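You operate a simulated robot arm through the tools that you are given. There is no shell and no other tool. Be economical: measure what you need, move in short steps, check, and stop when the job is done.

You run a simulated two-armed robot. Do the job below in one go: nothing can be reset, and whatever is moved stays where it is left.

## Task
Take the cream sample marked "41" from the test bench top and put it on the fitting bench top. Put two of the orange relays from the test bench top on top of the blue cover. Fetch the orange stop block from the test bench top and set it on the grey bearing there. Put the 5 MICRON filter element from the fitting bench top on the test bench top and the 40 MICRON filter element on the low shelf of the narrow steel bench. Pull the top drawer of the tool cart open. Any order will do. Set down upright: orange relay, filter element.

Only the result counts: the job must be done as asked and must still hold three seconds after the hand-in. Knocking over, shifting, dropping, spilling or breaking anything else fails it. Lids that push on must go on centred and level and be pressed home; caps that screw on are set level and turned clockwise until they are tight.

## Robot
Two 7-joint arms with two-finger parallel grippers on one trunk, on a base that drives. Base frame: it is fixed to the floor where the robot stands at the start and does not move with it; the origin is under the middle of the robot, x ahead of it, y to its left, z up. Lengths are in m, angles in rad, forces in N, time in s.
The left shoulder is at the start at [0.02, 0.138, 1.275], the right one opposite. With the tool pointing down near the work surface each hand reaches from about 0.1 to 0.48 m from the robot's upright axis, wherever it stands, measured 20 degrees to its own side. Places, roughly: bearing [0.5, -0.75, 1]; blue cover (13x10x5 cm) [0.6, -0.3, 0.9]; cream sample [0.5, -0.25, 1]; filter element [-1.25, -1.25, 1]; fitting bench top [-1.4, -1.3, 0.8]; low shelf of the narrow steel bench [-1.2, 1.9, 0.3]; orange relay [0.75, -0.25, 1]; orange stop block [0.75, -0.5, 1]; test bench top [0.7, -0.7, 0.9]; top drawer of the tool cart [-0.9, 3.8, 0.8]. Payload 1.57 kg a hand.
The TCP of each hand is the grasp point between the finger pads, 0.03 m short of the fingertips. In the tool frame z runs along the fingers and y along their closing line. Largest opening 0.08 m; finger width 0.017, thickness 0.012; the body of the gripper, 0.04 by 0.082 m, starts 0.08 m behind the TCP.
Orientation is that of the tool frame in the base frame, as a unit quaternion [x, y, z, w]. With the fingers straight down and closing along the base's y, the tool's x points along the base's -x, its y along +y and its z along -z.

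## Interface
- The arms move only by the tool servo_tool. It takes "left_plan", "right_plan" or both (then of equal length, played together; a hand with none holds still); each is a list of rows, each a list of 7 numbers: the shift along the tool's x, y, z in units of 250 mm (1.0 is 250 mm), then the turn, a rotation vector about the tool's x, y, z in units of 120 degrees (1.0 is 120 degrees), then the closure in counts, from 0 (fully open) to 255 (shut). In form: [[x, y, z, rx, ry, rz, claw], ...]. A call has 1 to 20 rows; each row is the pose to reach, as a shift and turn from the pose commanded when the call began, along the tool's axes at that moment. A call with a number of a shift or a turn outside -1 to 1 is refused whole. A row lasts 0.2 s, in which the tool goes at most 0.05 m and 0.15 rad; a call with a longer step from one row to the next is refused whole, and so is a gripper value outside its range. A pose out of reach is approached as far as the arm can. The call stops where the force on the tool passes 40 N (or 10 N more than at its start, if that is more) or the arm is blocked; 0.2 s more then pass. Each finger travels about 0.045 m/s and halts on what it meets, pressing with about 37 N; the grip force reading is that of the motor and also rises with nothing between the fingers. The clock runs only during rows and for 0.2 s after the last one: add rows that repeat a pose to give the fingers time. The reply holds the time, the measured pose of the TCP, the force on the tool along the base axes, the opening and the grip force, in the units named above and with some noise, with the torque about the TCP (base axes, N m) and any sound that the robot's microphone picked up.
- Cameras (640 x 400 px; columns grow to the right, rows downward): "scene" is now at [0.191, -0.0199, 1.1857]; the picture's right is [-0.21, -0.98, 0.00], its down [-0.26, 0.05, -0.96] and it looks along [0.94, -0.20, -0.27] (base axes); focal length 214 px, centre (320, 200). "left" rides on the left gripper at [0.072, 0.007, -0.122] in its tool frame; the picture's right is [-0.09, 1.00, 0.00], its down [-0.84, -0.08, -0.54] and it looks along [-0.54, -0.05, 0.84] (tool axes); focal length 238 px, centre (320, 200). "right" rides on the right gripper at [0.072, -0.007, -0.122] in its tool frame; the picture's right is [0.09, 1.00, 0.00], its down [-0.84, 0.08, -0.54] and it looks along [-0.54, 0.05, 0.84] (tool axes); focal length 238 px, centre (320, 200). There is no depth. A picture from a camera that has moved, and an enlarged one, comes with that camera's place and axes in the base frame and with its lens.
- grab_frame(camera): a new picture of that camera. No time passes.
- move_column(by): slides the trunk up (or, below 0, down) by that many m; the arms and the scene camera ride with it, the base frame stays. It gives what a move gives, with no picture.
- roll_base(legs): drives the robot by 1 to 6 legs, each [ahead, left, turn to the left] in m, m and rad, along the robot's own axes; the way and the turn of a leg run together, so that a leg with both is an arc; at most 1.5 m and 3.142 rad a leg. The arms and the cameras ride along, it lands a little off, and it stops where it bumps. It gives what a move gives.
- pan_tilt(pan, tilt): turns the head with the scene camera to pan (to the left, within 1.047 rad either way) and tilt (down, from -0.506 to 1.204), counted from straight ahead of the robot. It gives what a move gives.
- close_up(camera, box): a new picture of the part [left, top, right, bottom] of that camera's present view, enlarged. No time passes.
- hand_in(): hands the job in; it is judged then, once.

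Work in short steps. Places have to be worked out from the pictures, the camera data and where the tool is seen: move nearer, look again, correct. Check each grasp and each placing, and mend what went wrong. You have 196 turns and 192 pictures in all, those below and enlarged ones among them. Open the grippers and draw the arms clear of the work before you hand the job in, unless the task says otherwise; then end with one line.

The tools are called after "Request:" as name(argument=value, ...) on one line, values as JSON. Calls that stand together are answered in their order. servo_tool: Moves the arms, as the interface text tells. Its arguments: {"type":"object","properties":{"left_plan":{"type":"array"},"right_plan":{"type":"array"}},"required":[]} The other tools are called the same way: move_column (by) slides the trunk up or down; roll_base (legs) drives the base; pan_tilt (pan, tilt) turns the head that bears the scene camera; grab_frame (camera) takes a picture; close_up (camera, box) takes an enlarged picture of a part of a camera's view; hand_in () hands the job in.

At the start:

```text
t: 0.0
left_position: [0.2397, -0.0046, 1.1739]
left_ee_rot: [-0.014, 0.998, 0.038, -0.051]
left_contact_force: [87.9, 6.6, -122.1]
left_wrist_torque: [-0.42, 2.92, -0.17]
left_opening: 0.0798
left_finger_force: 0.1
right_position: [0.2092, -0.3098, 1.1099]
right_ee_rot: [-0.012, 0.997, -0.007, -0.079]
right_contact_force: [-0.3, -0.7, 0.1]
right_wrist_torque: [-0.02, -0.03, 0.03]
right_opening: 0.0802
right_finger_force: 0.0
trunk travel left (down, up): [-0.65, 0.59]
robot x, y, heading: [0.0028, -0.0027, -0.003]
head pan, tilt: [-0.206, 0.269]
```

scene: 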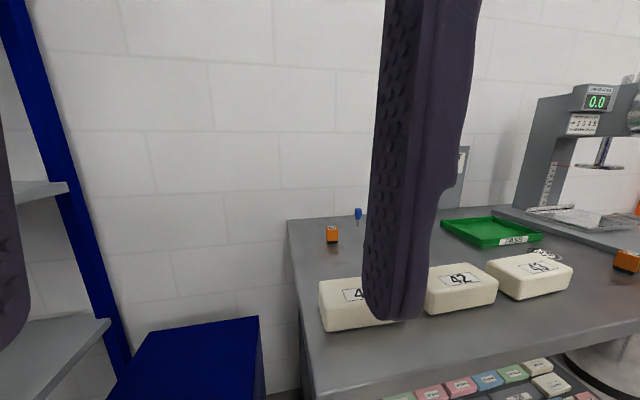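
right: 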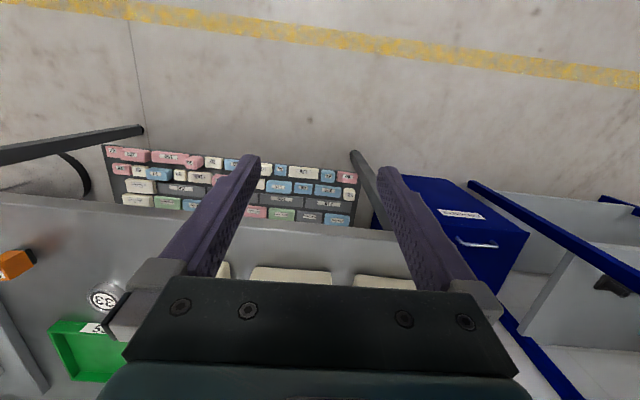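
left: 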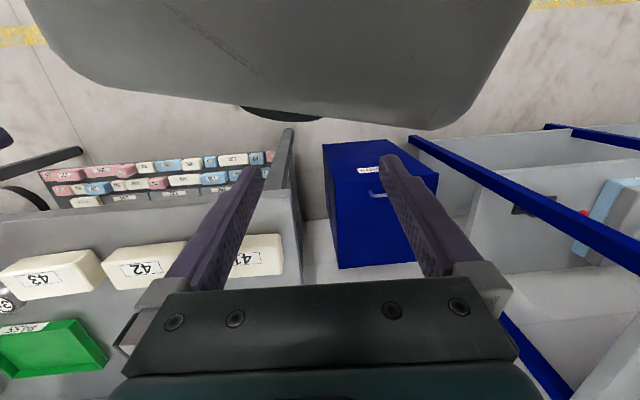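

The left hand starts pressed against something near the head camera, showing a large contact force. I move it out to the left and slightly forward to clear the view.

Request:
servo_tool(left_plan=[[-0.1, 0.15, 0, 0, 0, 0, 0], [-0.1, 0.35, 0, 0, 0, 0, 0], [-0.1, 0.55, 0, 0, 0, 0, 0], [-0.1, 0.75, 0, 0, 0, 0, 0], [-0.1, 0.95, 0, 0, 0, 0, 0]])

Request:
grab_frame(camera="scene")

```text
t: 0.9
left_position: [0.2408, 0.1687, 1.1344]
left_ee_rot: [-0.01, 0.982, 0.131, -0.134]
left_contact_force: [0.2, 0.5, -0.3]
left_wrist_torque: [0.03, 0.02, -0.03]
left_opening: 0.0801
left_finger_force: 0.0
right_position: [0.2101, -0.3114, 1.1092]
right_ee_rot: [-0.012, 0.997, -0.007, -0.08]
right_contact_force: [-0.3, -0.7, 0.0]
right_wrist_torque: [-0.02, 0.0, 0.01]
right_opening: 0.0802
right_finger_force: 0.3
trunk travel left (down, up): [-0.65, 0.59]
robot x, y, heading: [0.0, 0.0006, -0.001]
head pan, tilt: [-0.206, 0.269]
stopped in row 4 (left hand): the arm was blocked; the commanded pose is now the measured one
```

```text
188 pictures are left
camera scene: at [0.1911, -0.0201, 1.1858], right [-0.21, -0.98, 0.0], down [-0.26, 0.05, -0.96], along [0.94, -0.2, -0.27], focal length 214 px, centre (320, 200)
```

scene: 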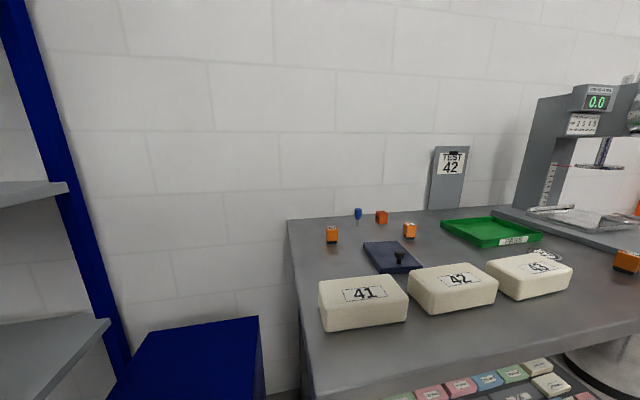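

View is clear: samples 41/42/43, blue cover with knob, several orange items. I pan right to see the rest of the bench.

Request:
pan_tilt(pan=-0.8, tilt=0.35)

Request:
grab_frame(camera="scene")

Request:
grab_frame(camera="left")

```text
t: 1.9
left_position: [0.2414, 0.168, 1.1343]
left_ee_rot: [-0.011, 0.982, 0.131, -0.133]
left_contact_force: [-0.2, 0.0, -0.4]
left_wrist_torque: [0.02, 0.03, 0.0]
left_opening: 0.08
left_finger_force: 0.1
right_position: [0.2104, -0.3108, 1.1096]
right_ee_rot: [-0.012, 0.997, -0.007, -0.079]
right_contact_force: [-0.3, -0.4, 0.0]
right_wrist_torque: [-0.03, 0.0, 0.01]
right_opening: 0.0799
right_finger_force: 0.0
trunk travel left (down, up): [-0.65, 0.59]
robot x, y, heading: [-0.0013, -0.001, -0.001]
head pan, tilt: [-0.799, 0.351]
```

```text
187 pictures are left
camera scene: at [0.1645, -0.0674, 1.1781], right [-0.72, -0.7, 0.0], down [-0.24, 0.25, -0.94], along [0.66, -0.67, -0.34], focal length 214 px, centre (320, 200)
```

scene: 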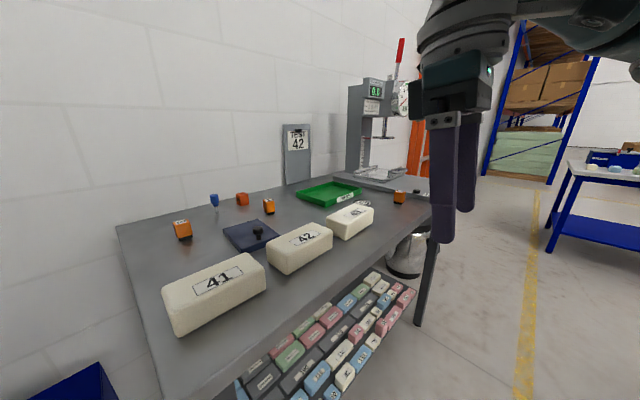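

```text
186 pictures are left
camera left: at [0.2048, 0.1406, 1.2673], right [0.1, 0.97, 0.24], down [0.95, -0.17, 0.27], along [0.3, 0.2, -0.93], focal length 238 px, centre (320, 200)
```

left: 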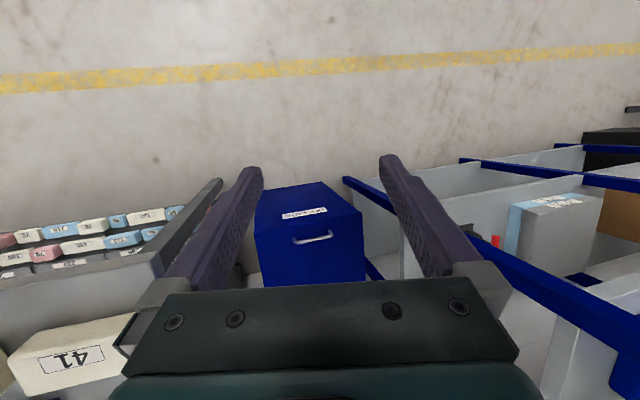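

I zoom in to tell relays, stop block and bearing apart.

Request:
close_up(camera="scene", box=[160, 170, 300, 258])

Request:
close_up(camera="scene", box=[290, 150, 440, 244])

Request:
grab_frame(camera="right")

```text
4.55 times, centred on (230, 214) of scene
camera zoom: at [0.1645, -0.0674, 1.1781], right [-0.72, -0.7, 0.0], down [-0.24, 0.25, -0.94], along [0.66, -0.67, -0.34], focal length 975 px, centre (729, 136)
```

zoom: 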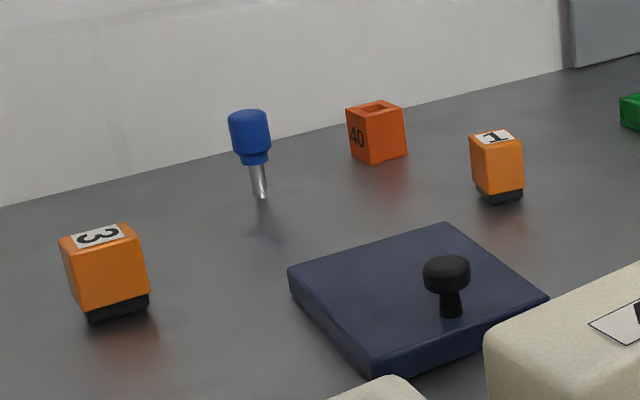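

```text
4.26 times, centred on (365, 197) of scene
camera zoom: at [0.1645, -0.0674, 1.1781], right [-0.72, -0.7, 0.0], down [-0.24, 0.25, -0.94], along [0.66, -0.67, -0.34], focal length 913 px, centre (128, 213)
```

zoom: 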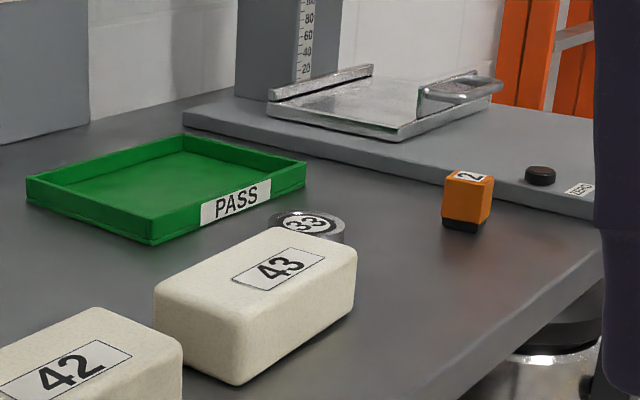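

```text
183 pictures are left
camera right: at [0.1576, -0.3158, 1.2414], right [-0.12, 0.99, 0.0], down [0.91, 0.1, 0.4], along [0.4, 0.05, -0.92], focal length 238 px, centre (320, 200)
```

right: 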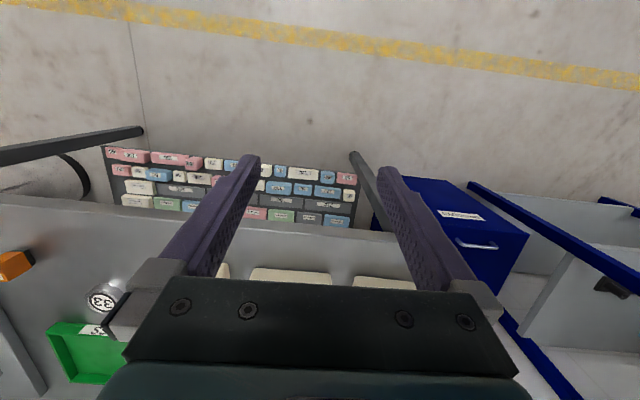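

Relays 1, 2, 3 have black bases, the stop block is the red-orange one marked "40", and the bearing is the grey ring "33". I look down to see where the bench front and my base are.

Request:
pan_tilt(pan=0.0, tilt=1.1)

Request:
grab_frame(camera="scene")

```text
t: 3.0
left_position: [0.2403, 0.169, 1.1354]
left_ee_rot: [-0.011, 0.982, 0.131, -0.132]
left_contact_force: [-0.3, 0.2, -0.2]
left_wrist_torque: [0.01, 0.02, 0.03]
left_opening: 0.0801
left_finger_force: 0.2
right_position: [0.2093, -0.3109, 1.1088]
right_ee_rot: [-0.012, 0.997, -0.006, -0.079]
right_contact_force: [0.0, 0.5, 0.0]
right_wrist_torque: [-0.01, 0.0, -0.01]
right_opening: 0.0798
right_finger_force: 0.1
trunk travel left (down, up): [-0.65, 0.59]
robot x, y, heading: [-0.0028, 0.0036, 0.002]
head pan, tilt: [0.0, 1.1]
```

```text
182 pictures are left
camera scene: at [0.1627, -0.0008, 1.1168], right [0.0, -1.0, 0.0], down [-0.89, 0.0, -0.45], along [0.45, 0.0, -0.89], focal length 214 px, centre (320, 200)
```

scene: 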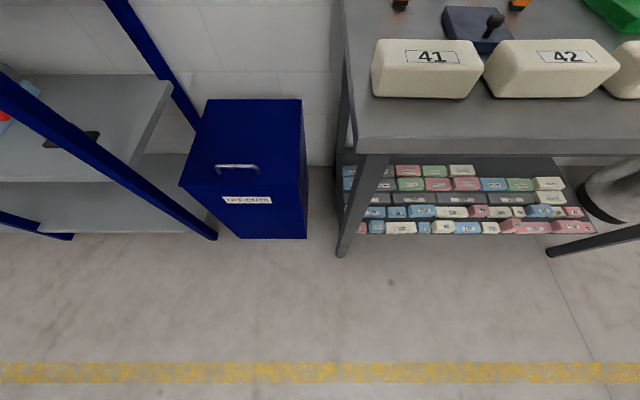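

I estimate the bench front edge at x≈0.33, top z≈0.91, and the far items at x≈0.7–0.8. I edge closer to see how near the base can get.

Request:
roll_base(legs=[[0.12, 0, 0]])

Request:
pan_tilt(pan=-0.4, tilt=0.7)

Request:
grab_frame(camera="scene")

Request:
grab_frame(camera="right")

```text
t: 4.3
left_position: [0.3596, 0.1689, 1.1347]
left_ee_rot: [-0.01, 0.982, 0.132, -0.134]
left_contact_force: [-0.4, 0.0, -0.1]
left_wrist_torque: [-0.01, -0.01, -0.02]
left_opening: 0.0802
left_finger_force: 0.1
right_position: [0.3267, -0.3108, 1.1092]
right_ee_rot: [-0.012, 0.997, -0.008, -0.079]
right_contact_force: [-0.5, -0.6, 0.5]
right_wrist_torque: [0.0, -0.01, 0.01]
right_opening: 0.0802
right_finger_force: 0.1
trunk travel left (down, up): [-0.65, 0.59]
robot x, y, heading: [0.1199, 0.0013, -0.007]
head pan, tilt: [0.0, 1.1]
```

```text
t: 5.2
left_position: [0.3602, 0.1696, 1.1337]
left_ee_rot: [-0.01, 0.982, 0.132, -0.134]
left_contact_force: [0.0, -0.5, 0.0]
left_wrist_torque: [-0.01, 0.03, 0.01]
left_opening: 0.0802
left_finger_force: 0.1
right_position: [0.3257, -0.3103, 1.1087]
right_ee_rot: [-0.012, 0.997, -0.006, -0.079]
right_contact_force: [0.9, 0.2, -0.9]
right_wrist_torque: [0.02, 0.0, -0.02]
right_opening: 0.0802
right_finger_force: 0.1
trunk travel left (down, up): [-0.65, 0.59]
robot x, y, heading: [0.1168, 0.004, 0.002]
head pan, tilt: [-0.4, 0.7]
```

```text
181 pictures are left
camera scene: at [0.2956, -0.0338, 1.1466], right [-0.39, -0.92, 0.0], down [-0.59, 0.25, -0.76], along [0.7, -0.3, -0.64], focal length 214 px, centre (320, 200)
```

scene: 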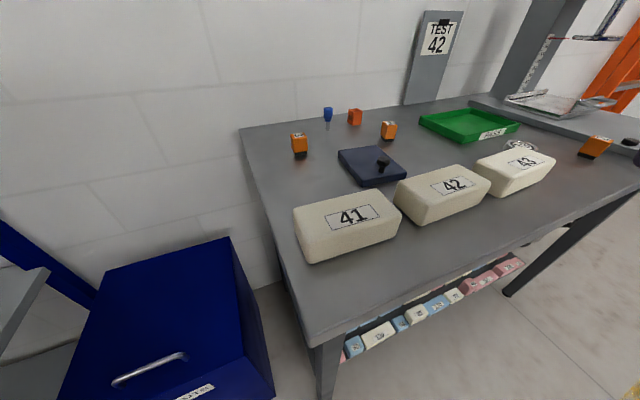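

```text
180 pictures are left
camera right: at [0.2752, -0.3159, 1.2413], right [-0.12, 0.99, 0.0], down [0.91, 0.1, 0.4], along [0.4, 0.05, -0.92], focal length 238 px, centre (320, 200)
```

right: 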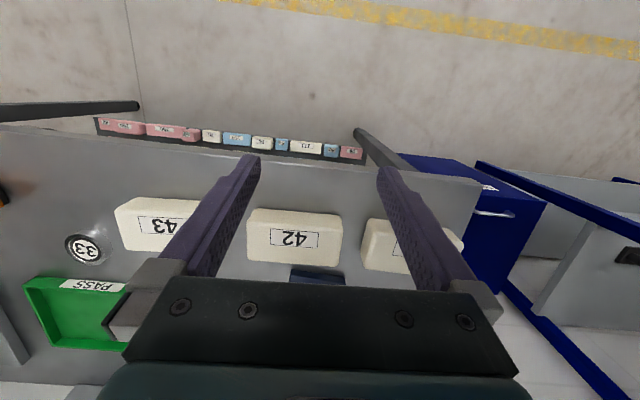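

Front edge is at x≈0.355; the samples look roughly 0.12×0.07. I continue forward a little.

Request:
roll_base(legs=[[0.08, 0, 0]])

Request:
pan_tilt(pan=-0.4, tilt=0.7)

Request:
grab_frame(camera="scene")

```text
t: 6.2
left_position: [0.4377, 0.1694, 1.1351]
left_ee_rot: [-0.011, 0.982, 0.132, -0.134]
left_contact_force: [0.7, -0.2, 0.4]
left_wrist_torque: [-0.01, 0.0, 0.01]
left_opening: 0.08
left_finger_force: 0.0
right_position: [0.4059, -0.3104, 1.1086]
right_ee_rot: [-0.012, 0.997, -0.007, -0.08]
right_contact_force: [0.7, -0.1, -0.6]
right_wrist_torque: [0.01, 0.0, -0.02]
right_opening: 0.08
right_finger_force: 0.1
trunk travel left (down, up): [-0.65, 0.59]
robot x, y, heading: [0.1985, -0.0059, -0.002]
head pan, tilt: [-0.4, 0.7]
```

```text
t: 6.8
left_position: [0.4383, 0.1686, 1.1353]
left_ee_rot: [-0.01, 0.982, 0.132, -0.134]
left_contact_force: [0.4, 0.1, 0.0]
left_wrist_torque: [-0.01, 0.0, 0.01]
left_opening: 0.08
left_finger_force: 0.0
right_position: [0.4057, -0.3106, 1.1088]
right_ee_rot: [-0.012, 0.997, -0.007, -0.08]
right_contact_force: [-0.3, 0.1, -2.1]
right_wrist_torque: [-0.03, -0.02, 0.03]
right_opening: 0.0798
right_finger_force: 0.1
trunk travel left (down, up): [-0.65, 0.59]
robot x, y, heading: [0.1991, -0.0016, 0.001]
head pan, tilt: [-0.4, 0.7]
```

```text
179 pictures are left
camera scene: at [0.3747, -0.0339, 1.1467], right [-0.39, -0.92, 0.0], down [-0.59, 0.25, -0.76], along [0.7, -0.3, -0.64], focal length 214 px, centre (320, 200)
```

scene: 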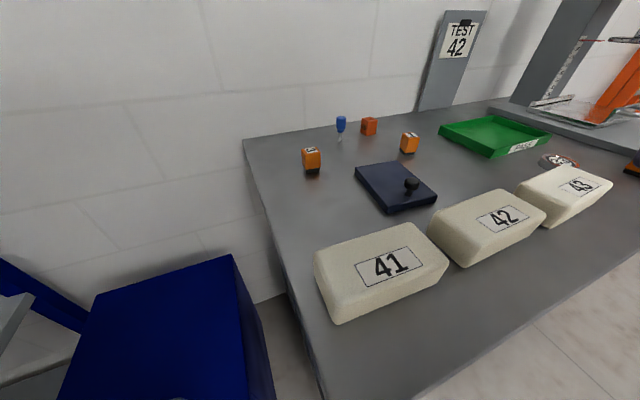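

No bump yet at x=0.20. I shift right and creep a bit further in.

Request:
roll_base(legs=[[0.0, -0.13, 0], [0.06, 0, 0]])

```text
t: 8.7
left_position: [0.4972, 0.0423, 1.1344]
left_ee_rot: [-0.011, 0.982, 0.131, -0.134]
left_contact_force: [0.3, 0.4, -0.1]
left_wrist_torque: [0.03, 0.0, 0.01]
left_opening: 0.0799
left_finger_force: 0.2
right_position: [0.4663, -0.438, 1.1092]
right_ee_rot: [-0.013, 0.997, -0.007, -0.08]
right_contact_force: [-0.7, 0.5, 0.6]
right_wrist_torque: [0.0, 0.01, -0.01]
right_opening: 0.08
right_finger_force: 0.0
trunk travel left (down, up): [-0.65, 0.59]
robot x, y, heading: [0.2588, -0.1258, -0.004]
head pan, tilt: [-0.4, 0.7]
```

Still free at x=0.26. A further small step in.

Request:
roll_base(legs=[[0.05, 0, 0]])

Request:
pan_tilt(pan=-0.3, tilt=0.8)

Request:
grab_frame(camera="scene")

```text
t: 9.6
left_position: [0.5459, 0.0414, 1.1335]
left_ee_rot: [-0.012, 0.982, 0.131, -0.134]
left_contact_force: [0.7, 0.0, -1.0]
left_wrist_torque: [0.02, 0.02, 0.04]
left_opening: 0.0801
left_finger_force: 0.0
right_position: [0.5141, -0.4381, 1.1091]
right_ee_rot: [-0.013, 0.997, -0.007, -0.08]
right_contact_force: [-0.1, -0.4, -0.1]
right_wrist_torque: [-0.01, 0.0, -0.02]
right_opening: 0.0799
right_finger_force: 0.0
trunk travel left (down, up): [-0.65, 0.59]
robot x, y, heading: [0.3067, -0.1299, 0.004]
head pan, tilt: [-0.4, 0.7]
```

```text
t: 10.2
left_position: [0.5461, 0.0406, 1.1345]
left_ee_rot: [-0.012, 0.982, 0.131, -0.135]
left_contact_force: [-0.1, -0.4, -0.6]
left_wrist_torque: [0.01, 0.0, 0.05]
left_opening: 0.08
left_finger_force: 0.0
right_position: [0.5141, -0.4382, 1.1095]
right_ee_rot: [-0.014, 0.997, -0.007, -0.08]
right_contact_force: [0.3, -0.2, 0.2]
right_wrist_torque: [-0.02, -0.01, 0.0]
right_opening: 0.0799
right_finger_force: 0.1
trunk travel left (down, up): [-0.65, 0.59]
robot x, y, heading: [0.3037, -0.1278, -0.002]
head pan, tilt: [-0.3, 0.799]
```

```text
178 pictures are left
camera scene: at [0.4813, -0.1519, 1.1385], right [-0.29, -0.96, 0.0], down [-0.69, 0.21, -0.7], along [0.67, -0.2, -0.72], focal length 214 px, centre (320, 200)
```

scene: 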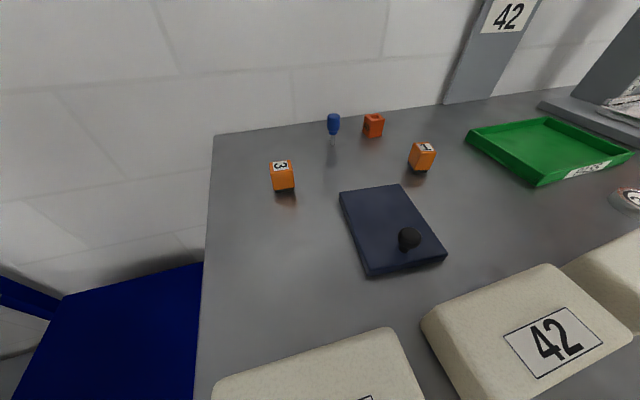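

Bench z≈0.90, relay 3 at about (0.737,-0.171), relay 1 (0.723,-0.411), stop block (0.856,-0.388), cover centre (0.61,-0.283). I shift the base back left so relay 3 sits to the right side, then move the right hand above it with the tool brought vertical.

Request:
roll_base(legs=[[0.0, 0.11, 0]])

Request:
servo_tool(right_plan=[[-0.18, 0.06, -0.05, 0, -0.03, 0, 0], [-0.35, 0.12, -0.1, 0, -0.06, 0, 0], [-0.5, 0.22, -0.15, 0, -0.0764, 0, 0], [-0.65, 0.34, -0.18, 0, -0.0764, 0, 0], [-0.72, 0.5, -0.2, 0, -0.0764, 0, 0], [-0.72, 0.6, -0.2, 0, -0.0764, 0, 0]])

Request:
grab_frame(camera="right")

Request:
grab_frame(camera="scene")

```text
t: 11.4
left_position: [0.5442, 0.1523, 1.1337]
left_ee_rot: [-0.012, 0.982, 0.131, -0.134]
left_contact_force: [0.6, -0.3, -0.9]
left_wrist_torque: [-0.05, -0.02, 0.0]
left_opening: 0.0801
left_finger_force: 0.0
right_position: [0.5139, -0.3265, 1.1101]
right_ee_rot: [-0.014, 0.997, -0.007, -0.08]
right_contact_force: [0.9, -0.8, -0.9]
right_wrist_torque: [0.0, -0.04, -0.01]
right_opening: 0.0801
right_finger_force: 0.1
trunk travel left (down, up): [-0.65, 0.59]
robot x, y, heading: [0.305, -0.0179, 0.002]
head pan, tilt: [-0.3, 0.799]
```

```text
t: 12.8
left_position: [0.5447, 0.1517, 1.1335]
left_ee_rot: [-0.013, 0.982, 0.131, -0.135]
left_contact_force: [-0.2, 1.1, 0.3]
left_wrist_torque: [0.0, 0.0, -0.02]
left_opening: 0.0798
left_finger_force: 0.2
right_position: [0.6947, -0.1718, 1.1301]
right_ee_rot: [-0.013, 1.0, -0.006, 0.001]
right_contact_force: [-0.2, 0.5, 0.2]
right_wrist_torque: [0.0, 0.01, 0.0]
right_opening: 0.0803
right_finger_force: 0.0
trunk travel left (down, up): [-0.65, 0.59]
robot x, y, heading: [0.3031, -0.0182, 0.001]
head pan, tilt: [-0.3, 0.799]
```

```text
177 pictures are left
camera right: at [0.6225, -0.1769, 1.2516], right [-0.12, 0.99, -0.01], down [0.83, 0.11, 0.54], along [0.54, 0.05, -0.84], focal length 238 px, centre (320, 200)
```

right: 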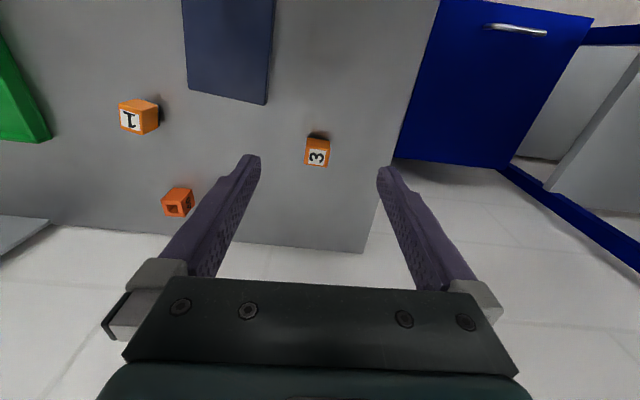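

```text
176 pictures are left
camera scene: at [0.481, -0.0416, 1.1385], right [-0.29, -0.96, 0.0], down [-0.69, 0.21, -0.7], along [0.67, -0.2, -0.72], focal length 214 px, centre (320, 200)
```

scene: 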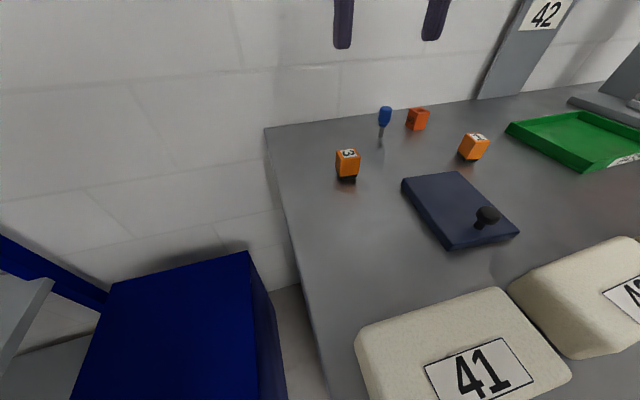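

Relay 3 appears at ≈(0.746,-0.172). I move over it and descend partway, then check.

Request:
servo_tool(right_plan=[[-0.1, 0.0, 0.05, 0, 0, 0, 0], [-0.2, 0.0, 0.15, 0, 0, 0, 0], [-0.2, 0.0, 0.3, 0, 0, 0, 0], [-0.2, 0.0, 0.45, 0, 0, 0, 0]])

Request:
grab_frame(camera="right")

Request:
grab_frame(camera="scene")

```text
t: 13.8
left_position: [0.545, 0.1508, 1.1345]
left_ee_rot: [-0.012, 0.982, 0.131, -0.134]
left_contact_force: [-0.2, -0.2, 1.6]
left_wrist_torque: [0.0, -0.01, -0.01]
left_opening: 0.0802
left_finger_force: 0.2
right_position: [0.7487, -0.1707, 1.0143]
right_ee_rot: [-0.015, 1.0, -0.007, 0.0]
right_contact_force: [0.5, -0.3, -0.1]
right_wrist_torque: [0.01, -0.03, -0.03]
right_opening: 0.0798
right_finger_force: 0.1
trunk travel left (down, up): [-0.65, 0.59]
robot x, y, heading: [0.3044, -0.0142, 0.0]
head pan, tilt: [-0.3, 0.799]
```

```text
175 pictures are left
camera right: at [0.6767, -0.1768, 1.1369], right [-0.12, 0.99, -0.01], down [0.83, 0.11, 0.54], along [0.54, 0.06, -0.84], focal length 238 px, centre (320, 200)
```

right: 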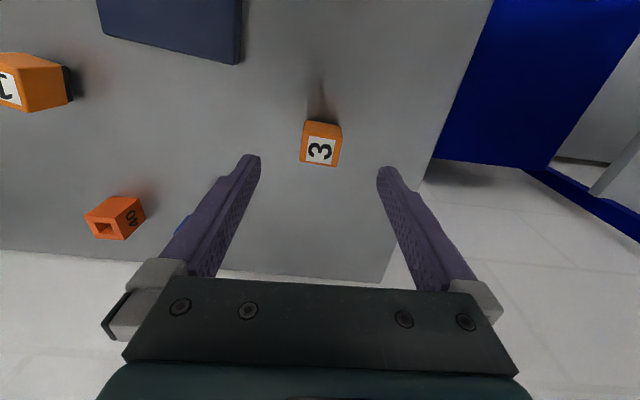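

```text
174 pictures are left
camera scene: at [0.4809, -0.0416, 1.1385], right [-0.29, -0.96, 0.0], down [-0.69, 0.21, -0.7], along [0.67, -0.2, -0.72], focal length 214 px, centre (320, 200)
```

scene: 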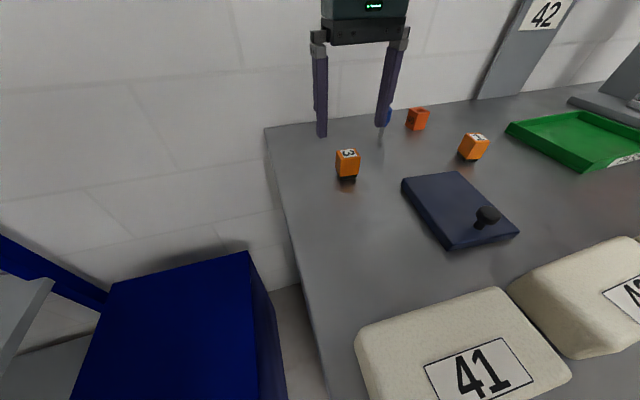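

Alignment is good (relay ≈(0.752,-0.169)). Descend to TCP z≈0.938 and close.

Request:
servo_tool(right_plan=[[-0.01, 0.0, 0.15, 0, 0, 0, 0], [-0.01, 0.0, 0.3, 0, 0, 0, 0], [-0.01, 0.0, 0.3, 0, 0, 0, 120], [-0.01, 0.0, 0.3, 0, 0, 0, 255], [-0.01, 0.0, 0.3, 0, 0, 0, 255], [-0.01, 0.0, 0.3, 0, 0, 0, 255], [-0.01, 0.0, 0.3, 0, 0, 0, 255], [-0.01, 0.0, 0.3, 0, 0, 0, 255]])

Request:
grab_frame(camera="scene")

```text
t: 15.6
left_position: [0.5457, 0.1515, 1.1335]
left_ee_rot: [-0.012, 0.982, 0.131, -0.134]
left_contact_force: [-0.3, 0.2, 0.0]
left_wrist_torque: [0.0, 0.02, -0.02]
left_opening: 0.08
left_finger_force: 0.2
right_position: [0.7484, -0.1723, 0.9415]
right_ee_rot: [-0.014, 1.0, -0.006, 0.0]
right_contact_force: [0.0, 0.1, -0.1]
right_wrist_torque: [-0.03, -0.01, -0.02]
right_opening: 0.0332
right_finger_force: 37.4
trunk travel left (down, up): [-0.65, 0.59]
robot x, y, heading: [0.3021, -0.0181, 0.006]
head pan, tilt: [-0.3, 0.799]
```

```text
173 pictures are left
camera scene: at [0.481, -0.0417, 1.1384], right [-0.29, -0.96, 0.0], down [-0.69, 0.21, -0.7], along [0.67, -0.2, -0.72], focal length 214 px, centre (320, 200)
```

scene: 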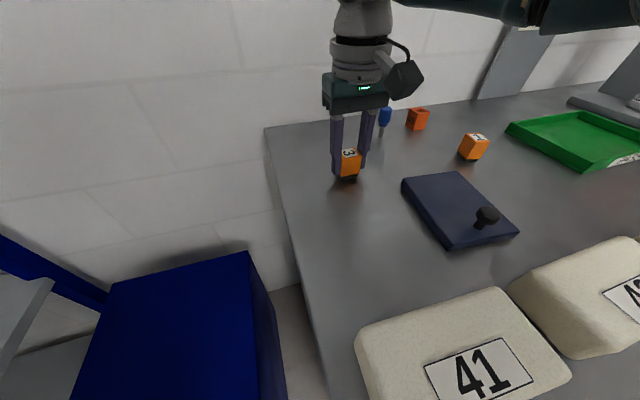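

Gripped (33 mm). Lift and carry over the back part of the cover at (0.672,-0.31).

Request:
servo_tool(right_plan=[[0, 0, -0.15, 0, 0, 0, 255], [0, 0, -0.3, 0, 0, 0, 255], [0.1, -0.15, -0.3, 0, 0, 0, 255], [0.2, -0.3, -0.3, 0, 0, 0, 255], [0.3, -0.45, -0.3, 0, 0, 0, 255], [0.32, -0.544, -0.3, 0, 0, 0, 255], [0.32, -0.544, -0.3, 0, 0, 0, 255]])

Request:
grab_frame(camera="scene")

Request:
grab_frame(camera="right")

```text
t: 17.2
left_position: [0.5444, 0.1519, 1.1345]
left_ee_rot: [-0.013, 0.982, 0.132, -0.134]
left_contact_force: [0.0, 0.6, 0.9]
left_wrist_torque: [-0.05, 0.01, -0.03]
left_opening: 0.0801
left_finger_force: 0.1
right_position: [0.6715, -0.3091, 1.016]
right_ee_rot: [-0.015, 1.0, -0.007, 0.001]
right_contact_force: [0.2, -0.3, 0.0]
right_wrist_torque: [-0.01, 0.04, 0.01]
right_opening: 0.0002
right_finger_force: 21.1
trunk travel left (down, up): [-0.65, 0.59]
robot x, y, heading: [0.303, -0.0154, 0.006]
head pan, tilt: [-0.3, 0.799]
```

```text
172 pictures are left
camera scene: at [0.481, -0.0417, 1.1385], right [-0.29, -0.96, 0.0], down [-0.69, 0.21, -0.7], along [0.67, -0.2, -0.72], focal length 214 px, centre (320, 200)
```

scene: 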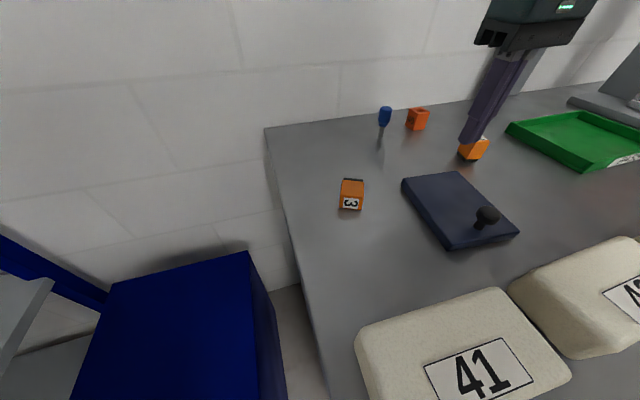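

```text
171 pictures are left
camera right: at [0.6004, -0.315, 1.1384], right [-0.12, 0.99, -0.01], down [0.83, 0.11, 0.54], along [0.54, 0.06, -0.84], focal length 238 px, centre (320, 200)
```

right: 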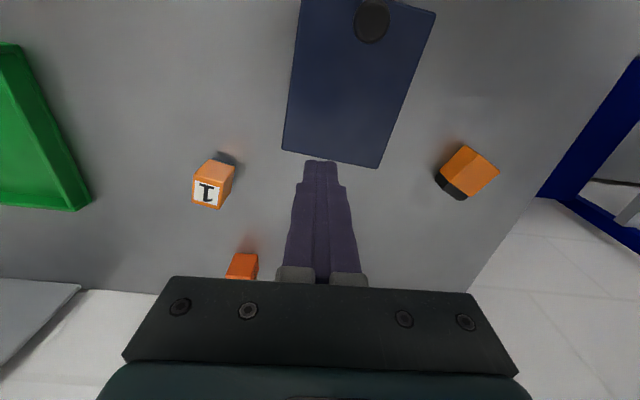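

The relay slipped out during the lift and tipped on its side. I look closely at it to learn its true shape and pose.

Request:
close_up(camera="scene", box=[310, 160, 400, 216])

Request:
close_up(camera="right", box=[400, 120, 530, 201])

Request:
close_up(camera="right", box=[150, 130, 290, 218])

```text
7.11 times, centred on (355, 188) of scene
camera zoom: at [0.481, -0.0417, 1.1385], right [-0.29, -0.96, 0.0], down [-0.69, 0.21, -0.7], along [0.67, -0.2, -0.72], focal length 1525 px, centre (71, 285)
```

zoom: 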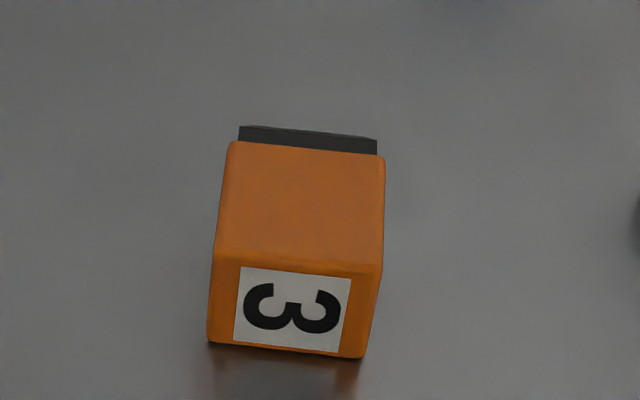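

```text
4.92 times, centred on (465, 160) of right
camera zoom: at [0.6004, -0.315, 1.1384], right [-0.12, 0.99, -0.01], down [0.83, 0.11, 0.54], along [0.54, 0.06, -0.84], focal length 1173 px, centre (-394, 394)
```

zoom: 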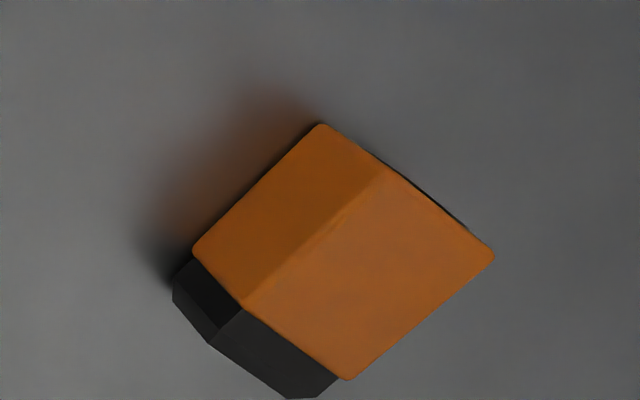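

```text
4.55 times, centred on (220, 174) of right
camera zoom: at [0.6004, -0.315, 1.1384], right [-0.12, 0.99, -0.01], down [0.83, 0.11, 0.54], along [0.54, 0.06, -0.84], focal length 1083 px, centre (774, 318)
```

zoom: 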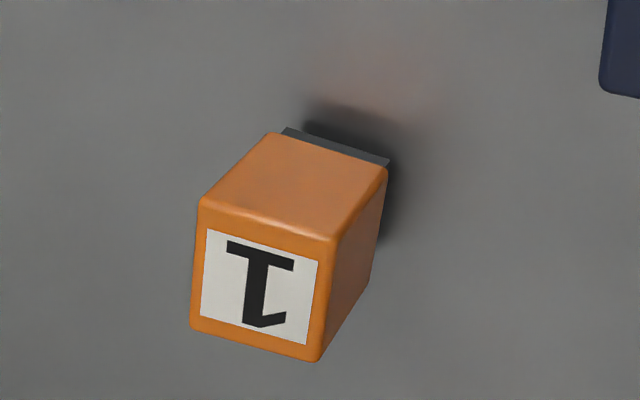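

The bench height is uncertain, so the pads may have had too little overlap. I touch the bare bench with closed fingertips at about (0.74,-0.30) to measure its height.

Request:
servo_tool(right_plan=[[-0.14, 0.04, 0, 0, 0, 0, 255], [-0.28, 0.04, 0, 0, 0, 0, 255], [-0.28, 0.04, 0.16, 0, 0, 0, 255], [-0.28, 0.04, 0.28, 0, 0, 0, 255], [-0.28, 0.04, 0.31, 0, 0, 0, 255], [-0.28, 0.04, 0.34, 0, 0, 0, 255], [-0.28, 0.04, 0.37, 0, 0, 0, 255], [-0.28, 0.04, 0.4, 0, 0, 0, 255], [-0.28, 0.04, 0.43, 0, 0, 0, 255], [-0.28, 0.04, 0.46, 0, 0, 0, 255]])

```text
t: 18.9
left_position: [0.5446, 0.1507, 1.1342]
left_ee_rot: [-0.012, 0.982, 0.13, -0.134]
left_contact_force: [0.3, -0.3, 0.5]
left_wrist_torque: [0.01, 0.02, -0.03]
left_opening: 0.0799
left_finger_force: 0.2
right_position: [0.7421, -0.298, 0.9294]
right_ee_rot: [-0.014, 1.0, -0.004, -0.001]
right_contact_force: [-6.7, -1.1, 15.0]
right_wrist_torque: [0.09, 0.12, 0.03]
right_opening: 0.0
right_finger_force: 21.6
trunk travel left (down, up): [-0.65, 0.59]
robot x, y, heading: [0.3082, -0.021, -0.001]
head pan, tilt: [-0.3, 0.799]
stopped in row 8 (right hand): the force on the tool passed its limit at 54 N (the readings are from after the stop); the commanded pose is now the measured one
```

Bench top is z≈0.900, so the overlap was fine; the yaw mismatch likely spoiled the grip. Relay 3 now lies at (0.687,-0.157) with its top pointing along (-0.9,0.44). I'll raise, yaw the hand to match, and hover above it.

Request:
servo_tool(right_plan=[[0, 0, -0.2, 0, 0, 0.0, 100], [0, 0, -0.4, 0, 0, 0.04, 0], [0.06, 0.15, -0.4, 0, 0, 0.1, 0], [0.12, 0.3, -0.4, 0, 0, 0.16, 0], [0.18, 0.45, -0.4, 0, 0, 0.22, 0], [0.204, 0.57, -0.4, 0, 0, 0.2254, 0], [0.204, 0.57, -0.3, 0, 0, 0.2254, 0]])

Request:
grab_frame(camera="right")

```text
t: 20.5
left_position: [0.5457, 0.1507, 1.1343]
left_ee_rot: [-0.012, 0.982, 0.131, -0.134]
left_contact_force: [-0.2, -0.8, 0.6]
left_wrist_torque: [0.0, -0.01, -0.02]
left_opening: 0.0801
left_finger_force: 0.0
right_position: [0.689, -0.1553, 1.0016]
right_ee_rot: [0.22, 0.976, -0.003, 0.0]
right_contact_force: [-0.8, -0.2, -0.1]
right_wrist_torque: [-0.02, 0.02, -0.01]
right_opening: 0.08
right_finger_force: 0.1
trunk travel left (down, up): [-0.65, 0.59]
robot x, y, heading: [0.3065, -0.0179, 0.005]
head pan, tilt: [-0.3, 0.799]
```

```text
167 pictures are left
camera right: at [0.6214, -0.1279, 1.1227], right [0.34, 0.94, -0.01], down [0.79, -0.28, 0.54], along [0.51, -0.19, -0.84], focal length 238 px, centre (320, 200)
```

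right: 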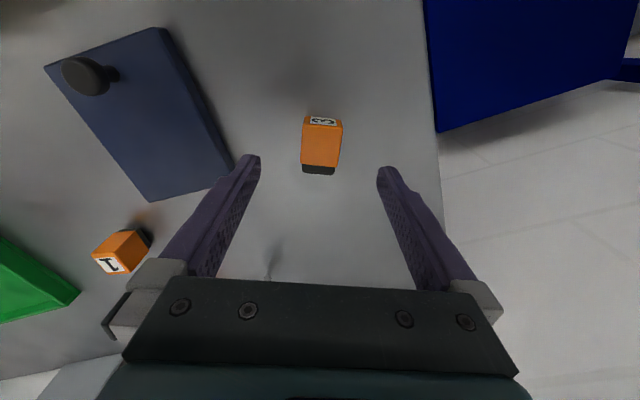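

Alignment with the lying relay is right on. Descend and close.

Request:
servo_tool(right_plan=[[0, 0, 0.14, 0, 0, 0.0, 0], [0, 0, 0.278, 0, 0, 0, 0], [0, 0, 0.278, 0, 0, 0, 120], [0, 0, 0.278, 0, 0, 0, 255], [0, 0, 0.278, 0, 0, 0, 255], [0, 0, 0.278, 0, 0, 0, 255], [0, 0, 0.278, 0, 0, 0, 255], [0, 0, 0.278, 0, 0, 0, 255]])

Request:
servo_tool(right_plan=[[0, 0, -0.1, 0, 0, 0.0, 255], [0, 0, -0.2, 0, 0, 0, 255], [0, 0, -0.3, 0, 0, 0, 255], [0, 0, -0.3, 0, 0, 0, 255], [0, 0, -0.3, 0, 0, 0, 255]])

Request:
grab_frame(camera="right")

```text
t: 22.3
left_position: [0.5451, 0.1516, 1.1349]
left_ee_rot: [-0.012, 0.982, 0.131, -0.134]
left_contact_force: [-0.2, -0.3, 0.6]
left_wrist_torque: [-0.02, 0.01, -0.04]
left_opening: 0.08
left_finger_force: 0.1
right_position: [0.6911, -0.1562, 0.9347]
right_ee_rot: [0.22, 0.976, -0.003, 0.0]
right_contact_force: [0.5, -0.2, -0.2]
right_wrist_torque: [0.01, 0.0, -0.01]
right_opening: 0.0328
right_finger_force: 37.1
trunk travel left (down, up): [-0.65, 0.59]
robot x, y, heading: [0.3075, -0.0204, 0.005]
head pan, tilt: [-0.3, 0.799]
```

```text
t: 23.5
left_position: [0.5447, 0.152, 1.1346]
left_ee_rot: [-0.013, 0.982, 0.131, -0.134]
left_contact_force: [0.6, -0.3, 1.0]
left_wrist_torque: [0.04, -0.03, 0.01]
left_opening: 0.08
left_finger_force: 0.1
right_position: [0.6916, -0.1534, 1.0061]
right_ee_rot: [0.221, 0.975, -0.003, 0.0]
right_contact_force: [-0.7, 0.4, 0.0]
right_wrist_torque: [0.0, 0.0, -0.02]
right_opening: 0.0325
right_finger_force: 37.4
trunk travel left (down, up): [-0.65, 0.59]
robot x, y, heading: [0.3042, -0.0152, 0.003]
head pan, tilt: [-0.3, 0.799]
```

```text
166 pictures are left
camera right: at [0.6239, -0.1266, 1.1293], right [0.34, 0.94, -0.01], down [0.79, -0.28, 0.54], along [0.51, -0.19, -0.84], focal length 238 px, centre (320, 200)
```

right: 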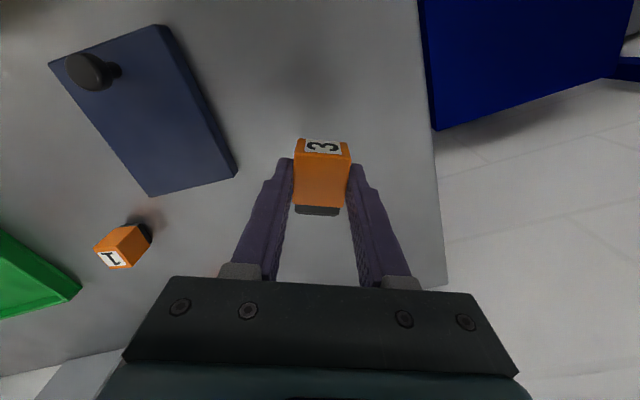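

Held firmly. Now yaw the hand a further 64° so the relay's top points left (+y).

Request:
servo_tool(right_plan=[[0, 0, -0.05, 0, 0, 0.07, 255], [0, 0, -0.1, 0, 0, 0.14, 255], [0, 0, -0.1, 0, 0, 0.21, 255], [0, 0, -0.1, 0, 0, 0.28, 255], [0, 0, -0.1, 0, 0, 0.35, 255], [0, 0, -0.1, 0, 0, 0.42, 255], [0, 0, -0.1, 0, 0, 0.49, 255], [0, 0, -0.1, 0, 0, 0.533, 255], [0, 0, -0.1, 0, 0, 0.533, 255]])

Request:
grab_frame(camera="scene")

```text
t: 25.5
left_position: [0.5445, 0.1531, 1.1347]
left_ee_rot: [-0.013, 0.982, 0.131, -0.134]
left_contact_force: [-0.3, -0.3, 0.0]
left_wrist_torque: [0.01, 0.0, 0.0]
left_opening: 0.0798
left_finger_force: 0.0
right_position: [0.6883, -0.1535, 1.0322]
right_ee_rot: [0.704, 0.71, -0.003, 0.002]
right_contact_force: [-0.1, -0.6, -0.4]
right_wrist_torque: [-0.01, -0.03, -0.01]
right_opening: 0.0329
right_finger_force: 36.9
trunk travel left (down, up): [-0.65, 0.59]
robot x, y, heading: [0.3059, -0.0189, -0.0]
head pan, tilt: [-0.3, 0.799]
```

```text
165 pictures are left
camera scene: at [0.4807, -0.0417, 1.1385], right [-0.29, -0.96, 0.0], down [-0.69, 0.21, -0.7], along [0.67, -0.2, -0.72], focal length 214 px, centre (320, 200)
```

scene: 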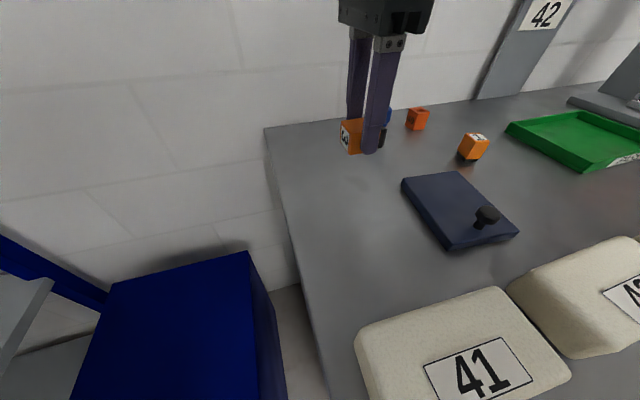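

Relay top now faces left. Tilt the hand about the closing line by ~70°, bringing the relay's base down.

Request:
servo_tool(right_plan=[[0, 0, -0.05, 0, 0.065, 0, 255], [0, 0, -0.1, 0, 0.13, 0, 255], [0, 0, -0.1, 0, 0.195, 0, 255], [0, 0, -0.1, 0, 0.26, 0, 255], [0, 0, -0.1, 0, 0.325, 0, 255], [0, 0, -0.1, 0, 0.39, 0, 255], [0, 0, -0.1, 0, 0.455, 0, 255], [0, 0, -0.1, 0, 0.52, 0, 255], [0, 0, -0.1, 0, 0.583, 0, 255], [0, 0, -0.1, 0, 0.583, 0, 255]])

Request:
grab_frame(camera="scene")

```text
t: 27.7
left_position: [0.5458, 0.1517, 1.1349]
left_ee_rot: [-0.012, 0.982, 0.132, -0.135]
left_contact_force: [-0.1, 0.3, 0.3]
left_wrist_torque: [-0.03, 0.0, 0.02]
left_opening: 0.08
left_finger_force: 0.0
right_position: [0.6884, -0.1553, 1.059]
right_ee_rot: [0.577, 0.584, 0.401, -0.407]
right_contact_force: [0.6, -1.0, 0.3]
right_wrist_torque: [0.02, -0.04, -0.01]
right_opening: 0.0324
right_finger_force: 37.4
trunk travel left (down, up): [-0.65, 0.59]
robot x, y, heading: [0.3048, -0.0188, 0.0]
head pan, tilt: [-0.3, 0.799]
```

```text
164 pictures are left
camera scene: at [0.4807, -0.0417, 1.1384], right [-0.29, -0.96, 0.0], down [-0.69, 0.21, -0.7], along [0.67, -0.2, -0.72], focal length 214 px, centre (320, 200)
```

scene: 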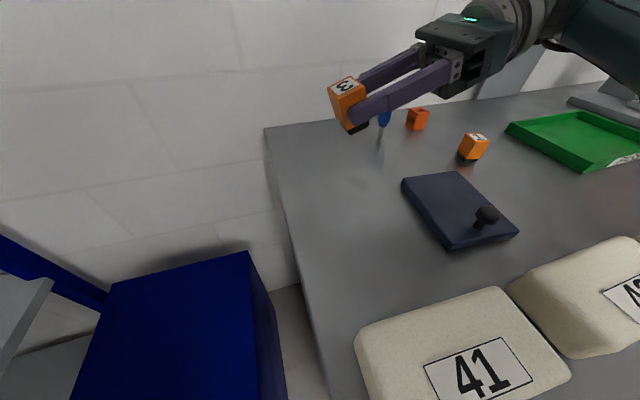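

The 70° tilt works well. I move to a clear spot (~0.735,-0.12) and lower until the base edge is just about touching.

Request:
servo_tool(right_plan=[[0.02, 0.1, 0.06, 0, 0, 0, 255], [0.041, 0.188, 0.113, 0, 0, 0, 255], [-0.147, 0.188, 0.181, 0, 0, 0, 255], [-0.335, 0.188, 0.25, 0, 0, 0, 255], [-0.373, 0.188, 0.263, 0, 0, 0, 255], [-0.41, 0.188, 0.277, 0, 0, 0, 255], [-0.43, 0.188, 0.284, 0, 0, 0, 255], [-0.45, 0.188, 0.291, 0, 0, 0, 255], [-0.47, 0.188, 0.298, 0, 0, 0, 255]])

Request:
close_up(camera="scene", box=[270, 60, 510, 210])

```text
t: 29.7
left_position: [0.5448, 0.1518, 1.1343]
left_ee_rot: [-0.012, 0.982, 0.132, -0.134]
left_contact_force: [0.0, -0.3, -0.8]
left_wrist_torque: [-0.02, -0.01, -0.01]
left_opening: 0.08
left_finger_force: 0.1
right_position: [0.7022, -0.1217, 0.959]
right_ee_rot: [0.578, 0.584, 0.4, -0.405]
right_contact_force: [-0.6, -0.6, -0.7]
right_wrist_torque: [-0.02, -0.02, -0.01]
right_opening: 0.0332
right_finger_force: 37.1
right hand out of reach, approached as far as the arm can: row 3, 4, 5, 6, 7, 8, 9
trunk travel left (down, up): [-0.65, 0.59]
robot x, y, heading: [0.3054, -0.0182, 0.007]
head pan, tilt: [-0.3, 0.799]
```

```text
2.67 times, centred on (390, 135) of scene
camera zoom: at [0.4808, -0.0417, 1.1385], right [-0.29, -0.96, 0.0], down [-0.69, 0.21, -0.7], along [0.67, -0.2, -0.72], focal length 572 px, centre (133, 373)
```

zoom: 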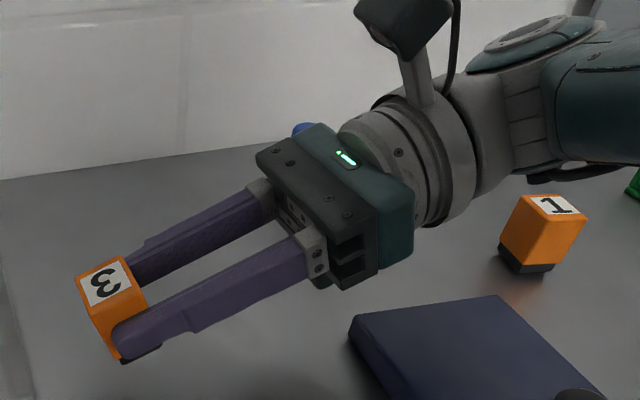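

The reach limit stopped the hand at z 0.959. I lower the trunk a little to bring the relay to just above the bench.

Request:
move_column(by=-0.022)

Request:
close_up(camera="scene", box=[270, 60, 510, 210])

```text
t: 30.3
left_position: [0.5452, 0.1507, 1.1122]
left_ee_rot: [-0.012, 0.982, 0.131, -0.134]
left_contact_force: [-0.2, -0.2, -1.1]
left_wrist_torque: [-0.01, 0.01, -0.02]
left_opening: 0.0797
left_finger_force: 0.1
right_position: [0.7054, -0.1217, 0.9376]
right_ee_rot: [0.578, 0.584, 0.4, -0.406]
right_contact_force: [0.4, 0.3, 0.3]
right_wrist_torque: [-0.05, -0.01, 0.0]
right_opening: 0.033
right_finger_force: 37.6
trunk travel left (down, up): [-0.628, 0.612]
robot x, y, heading: [0.3089, -0.0181, 0.003]
head pan, tilt: [-0.3, 0.799]
```

```text
2.67 times, centred on (390, 135) of scene
camera zoom: at [0.4808, -0.0417, 1.1164], right [-0.29, -0.96, 0.0], down [-0.69, 0.21, -0.7], along [0.67, -0.2, -0.72], focal length 572 px, centre (133, 373)
```

zoom: 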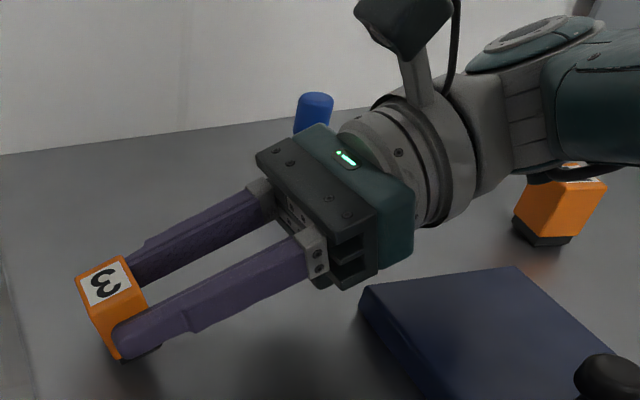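

About at contact height. Lower a bit further with the trunk and watch the force.

Request:
move_column(by=-0.008)

```text
t: 30.9
left_position: [0.5454, 0.1516, 1.1055]
left_ee_rot: [-0.012, 0.982, 0.131, -0.134]
left_contact_force: [1.1, -0.4, 0.7]
left_wrist_torque: [0.0, -0.04, 0.0]
left_opening: 0.0801
left_finger_force: 0.0
right_position: [0.7035, -0.1204, 0.9328]
right_ee_rot: [0.574, 0.584, 0.404, -0.408]
right_contact_force: [-9.6, -1.4, 31.7]
right_wrist_torque: [0.6, 0.3, 0.2]
right_opening: 0.0328
right_finger_force: 36.7
trunk travel left (down, up): [-0.62, 0.62]
robot x, y, heading: [0.3023, -0.0195, 0.004]
head pan, tilt: [-0.3, 0.799]
```

Contact, but the relay still leans ~20°. I raise slightly, tilt the hand a further ~15°, then come down again.

Request:
move_column(by=0.012)

Request:
servo_tool(right_plan=[[0, 0, 0, 0, 0.05, 0, 255], [0, 0, 0, 0, 0.1, 0, 255], [0, 0, 0, 0, 0.14, 0, 255], [0, 0, 0, 0, 0.14, 0, 255]])

Request:
close_up(camera="scene", box=[270, 60, 510, 210])

```text
t: 31.5
left_position: [0.5447, 0.1513, 1.1165]
left_ee_rot: [-0.013, 0.982, 0.13, -0.135]
left_contact_force: [-0.4, -0.3, 0.3]
left_wrist_torque: [0.02, -0.03, -0.04]
left_opening: 0.08
left_finger_force: 0.0
right_position: [0.7021, -0.1222, 0.9401]
right_ee_rot: [0.579, 0.584, 0.399, -0.405]
right_contact_force: [0.0, -0.2, -0.9]
right_wrist_torque: [0.0, 0.02, 0.0]
right_opening: 0.0328
right_finger_force: 37.1
trunk travel left (down, up): [-0.632, 0.608]
robot x, y, heading: [0.3051, -0.0192, 0.007]
head pan, tilt: [-0.3, 0.799]
```

```text
t: 32.5
left_position: [0.5447, 0.1502, 1.1163]
left_ee_rot: [-0.012, 0.982, 0.131, -0.134]
left_contact_force: [0.2, 0.5, -0.4]
left_wrist_torque: [0.0, 0.0, 0.01]
left_opening: 0.0798
left_finger_force: 0.0
right_position: [0.6672, -0.1168, 0.9578]
right_ee_rot: [0.513, 0.518, 0.481, -0.487]
right_contact_force: [-0.3, 0.4, -0.2]
right_wrist_torque: [-0.02, -0.02, -0.02]
right_opening: 0.0329
right_finger_force: 36.6
right hand out of reach, approached as far as the arm can: row 1, 2, 3, 4
trunk travel left (down, up): [-0.632, 0.608]
robot x, y, heading: [0.303, -0.0144, -0.001]
head pan, tilt: [-0.3, 0.799]
```

```text
2.67 times, centred on (390, 135) of scene
camera zoom: at [0.4807, -0.0417, 1.1204], right [-0.29, -0.96, 0.0], down [-0.69, 0.21, -0.7], along [0.67, -0.2, -0.72], focal length 572 px, centre (133, 373)
```

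zoom: 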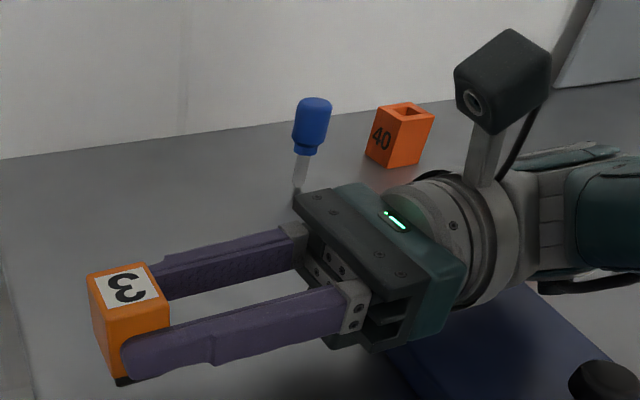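

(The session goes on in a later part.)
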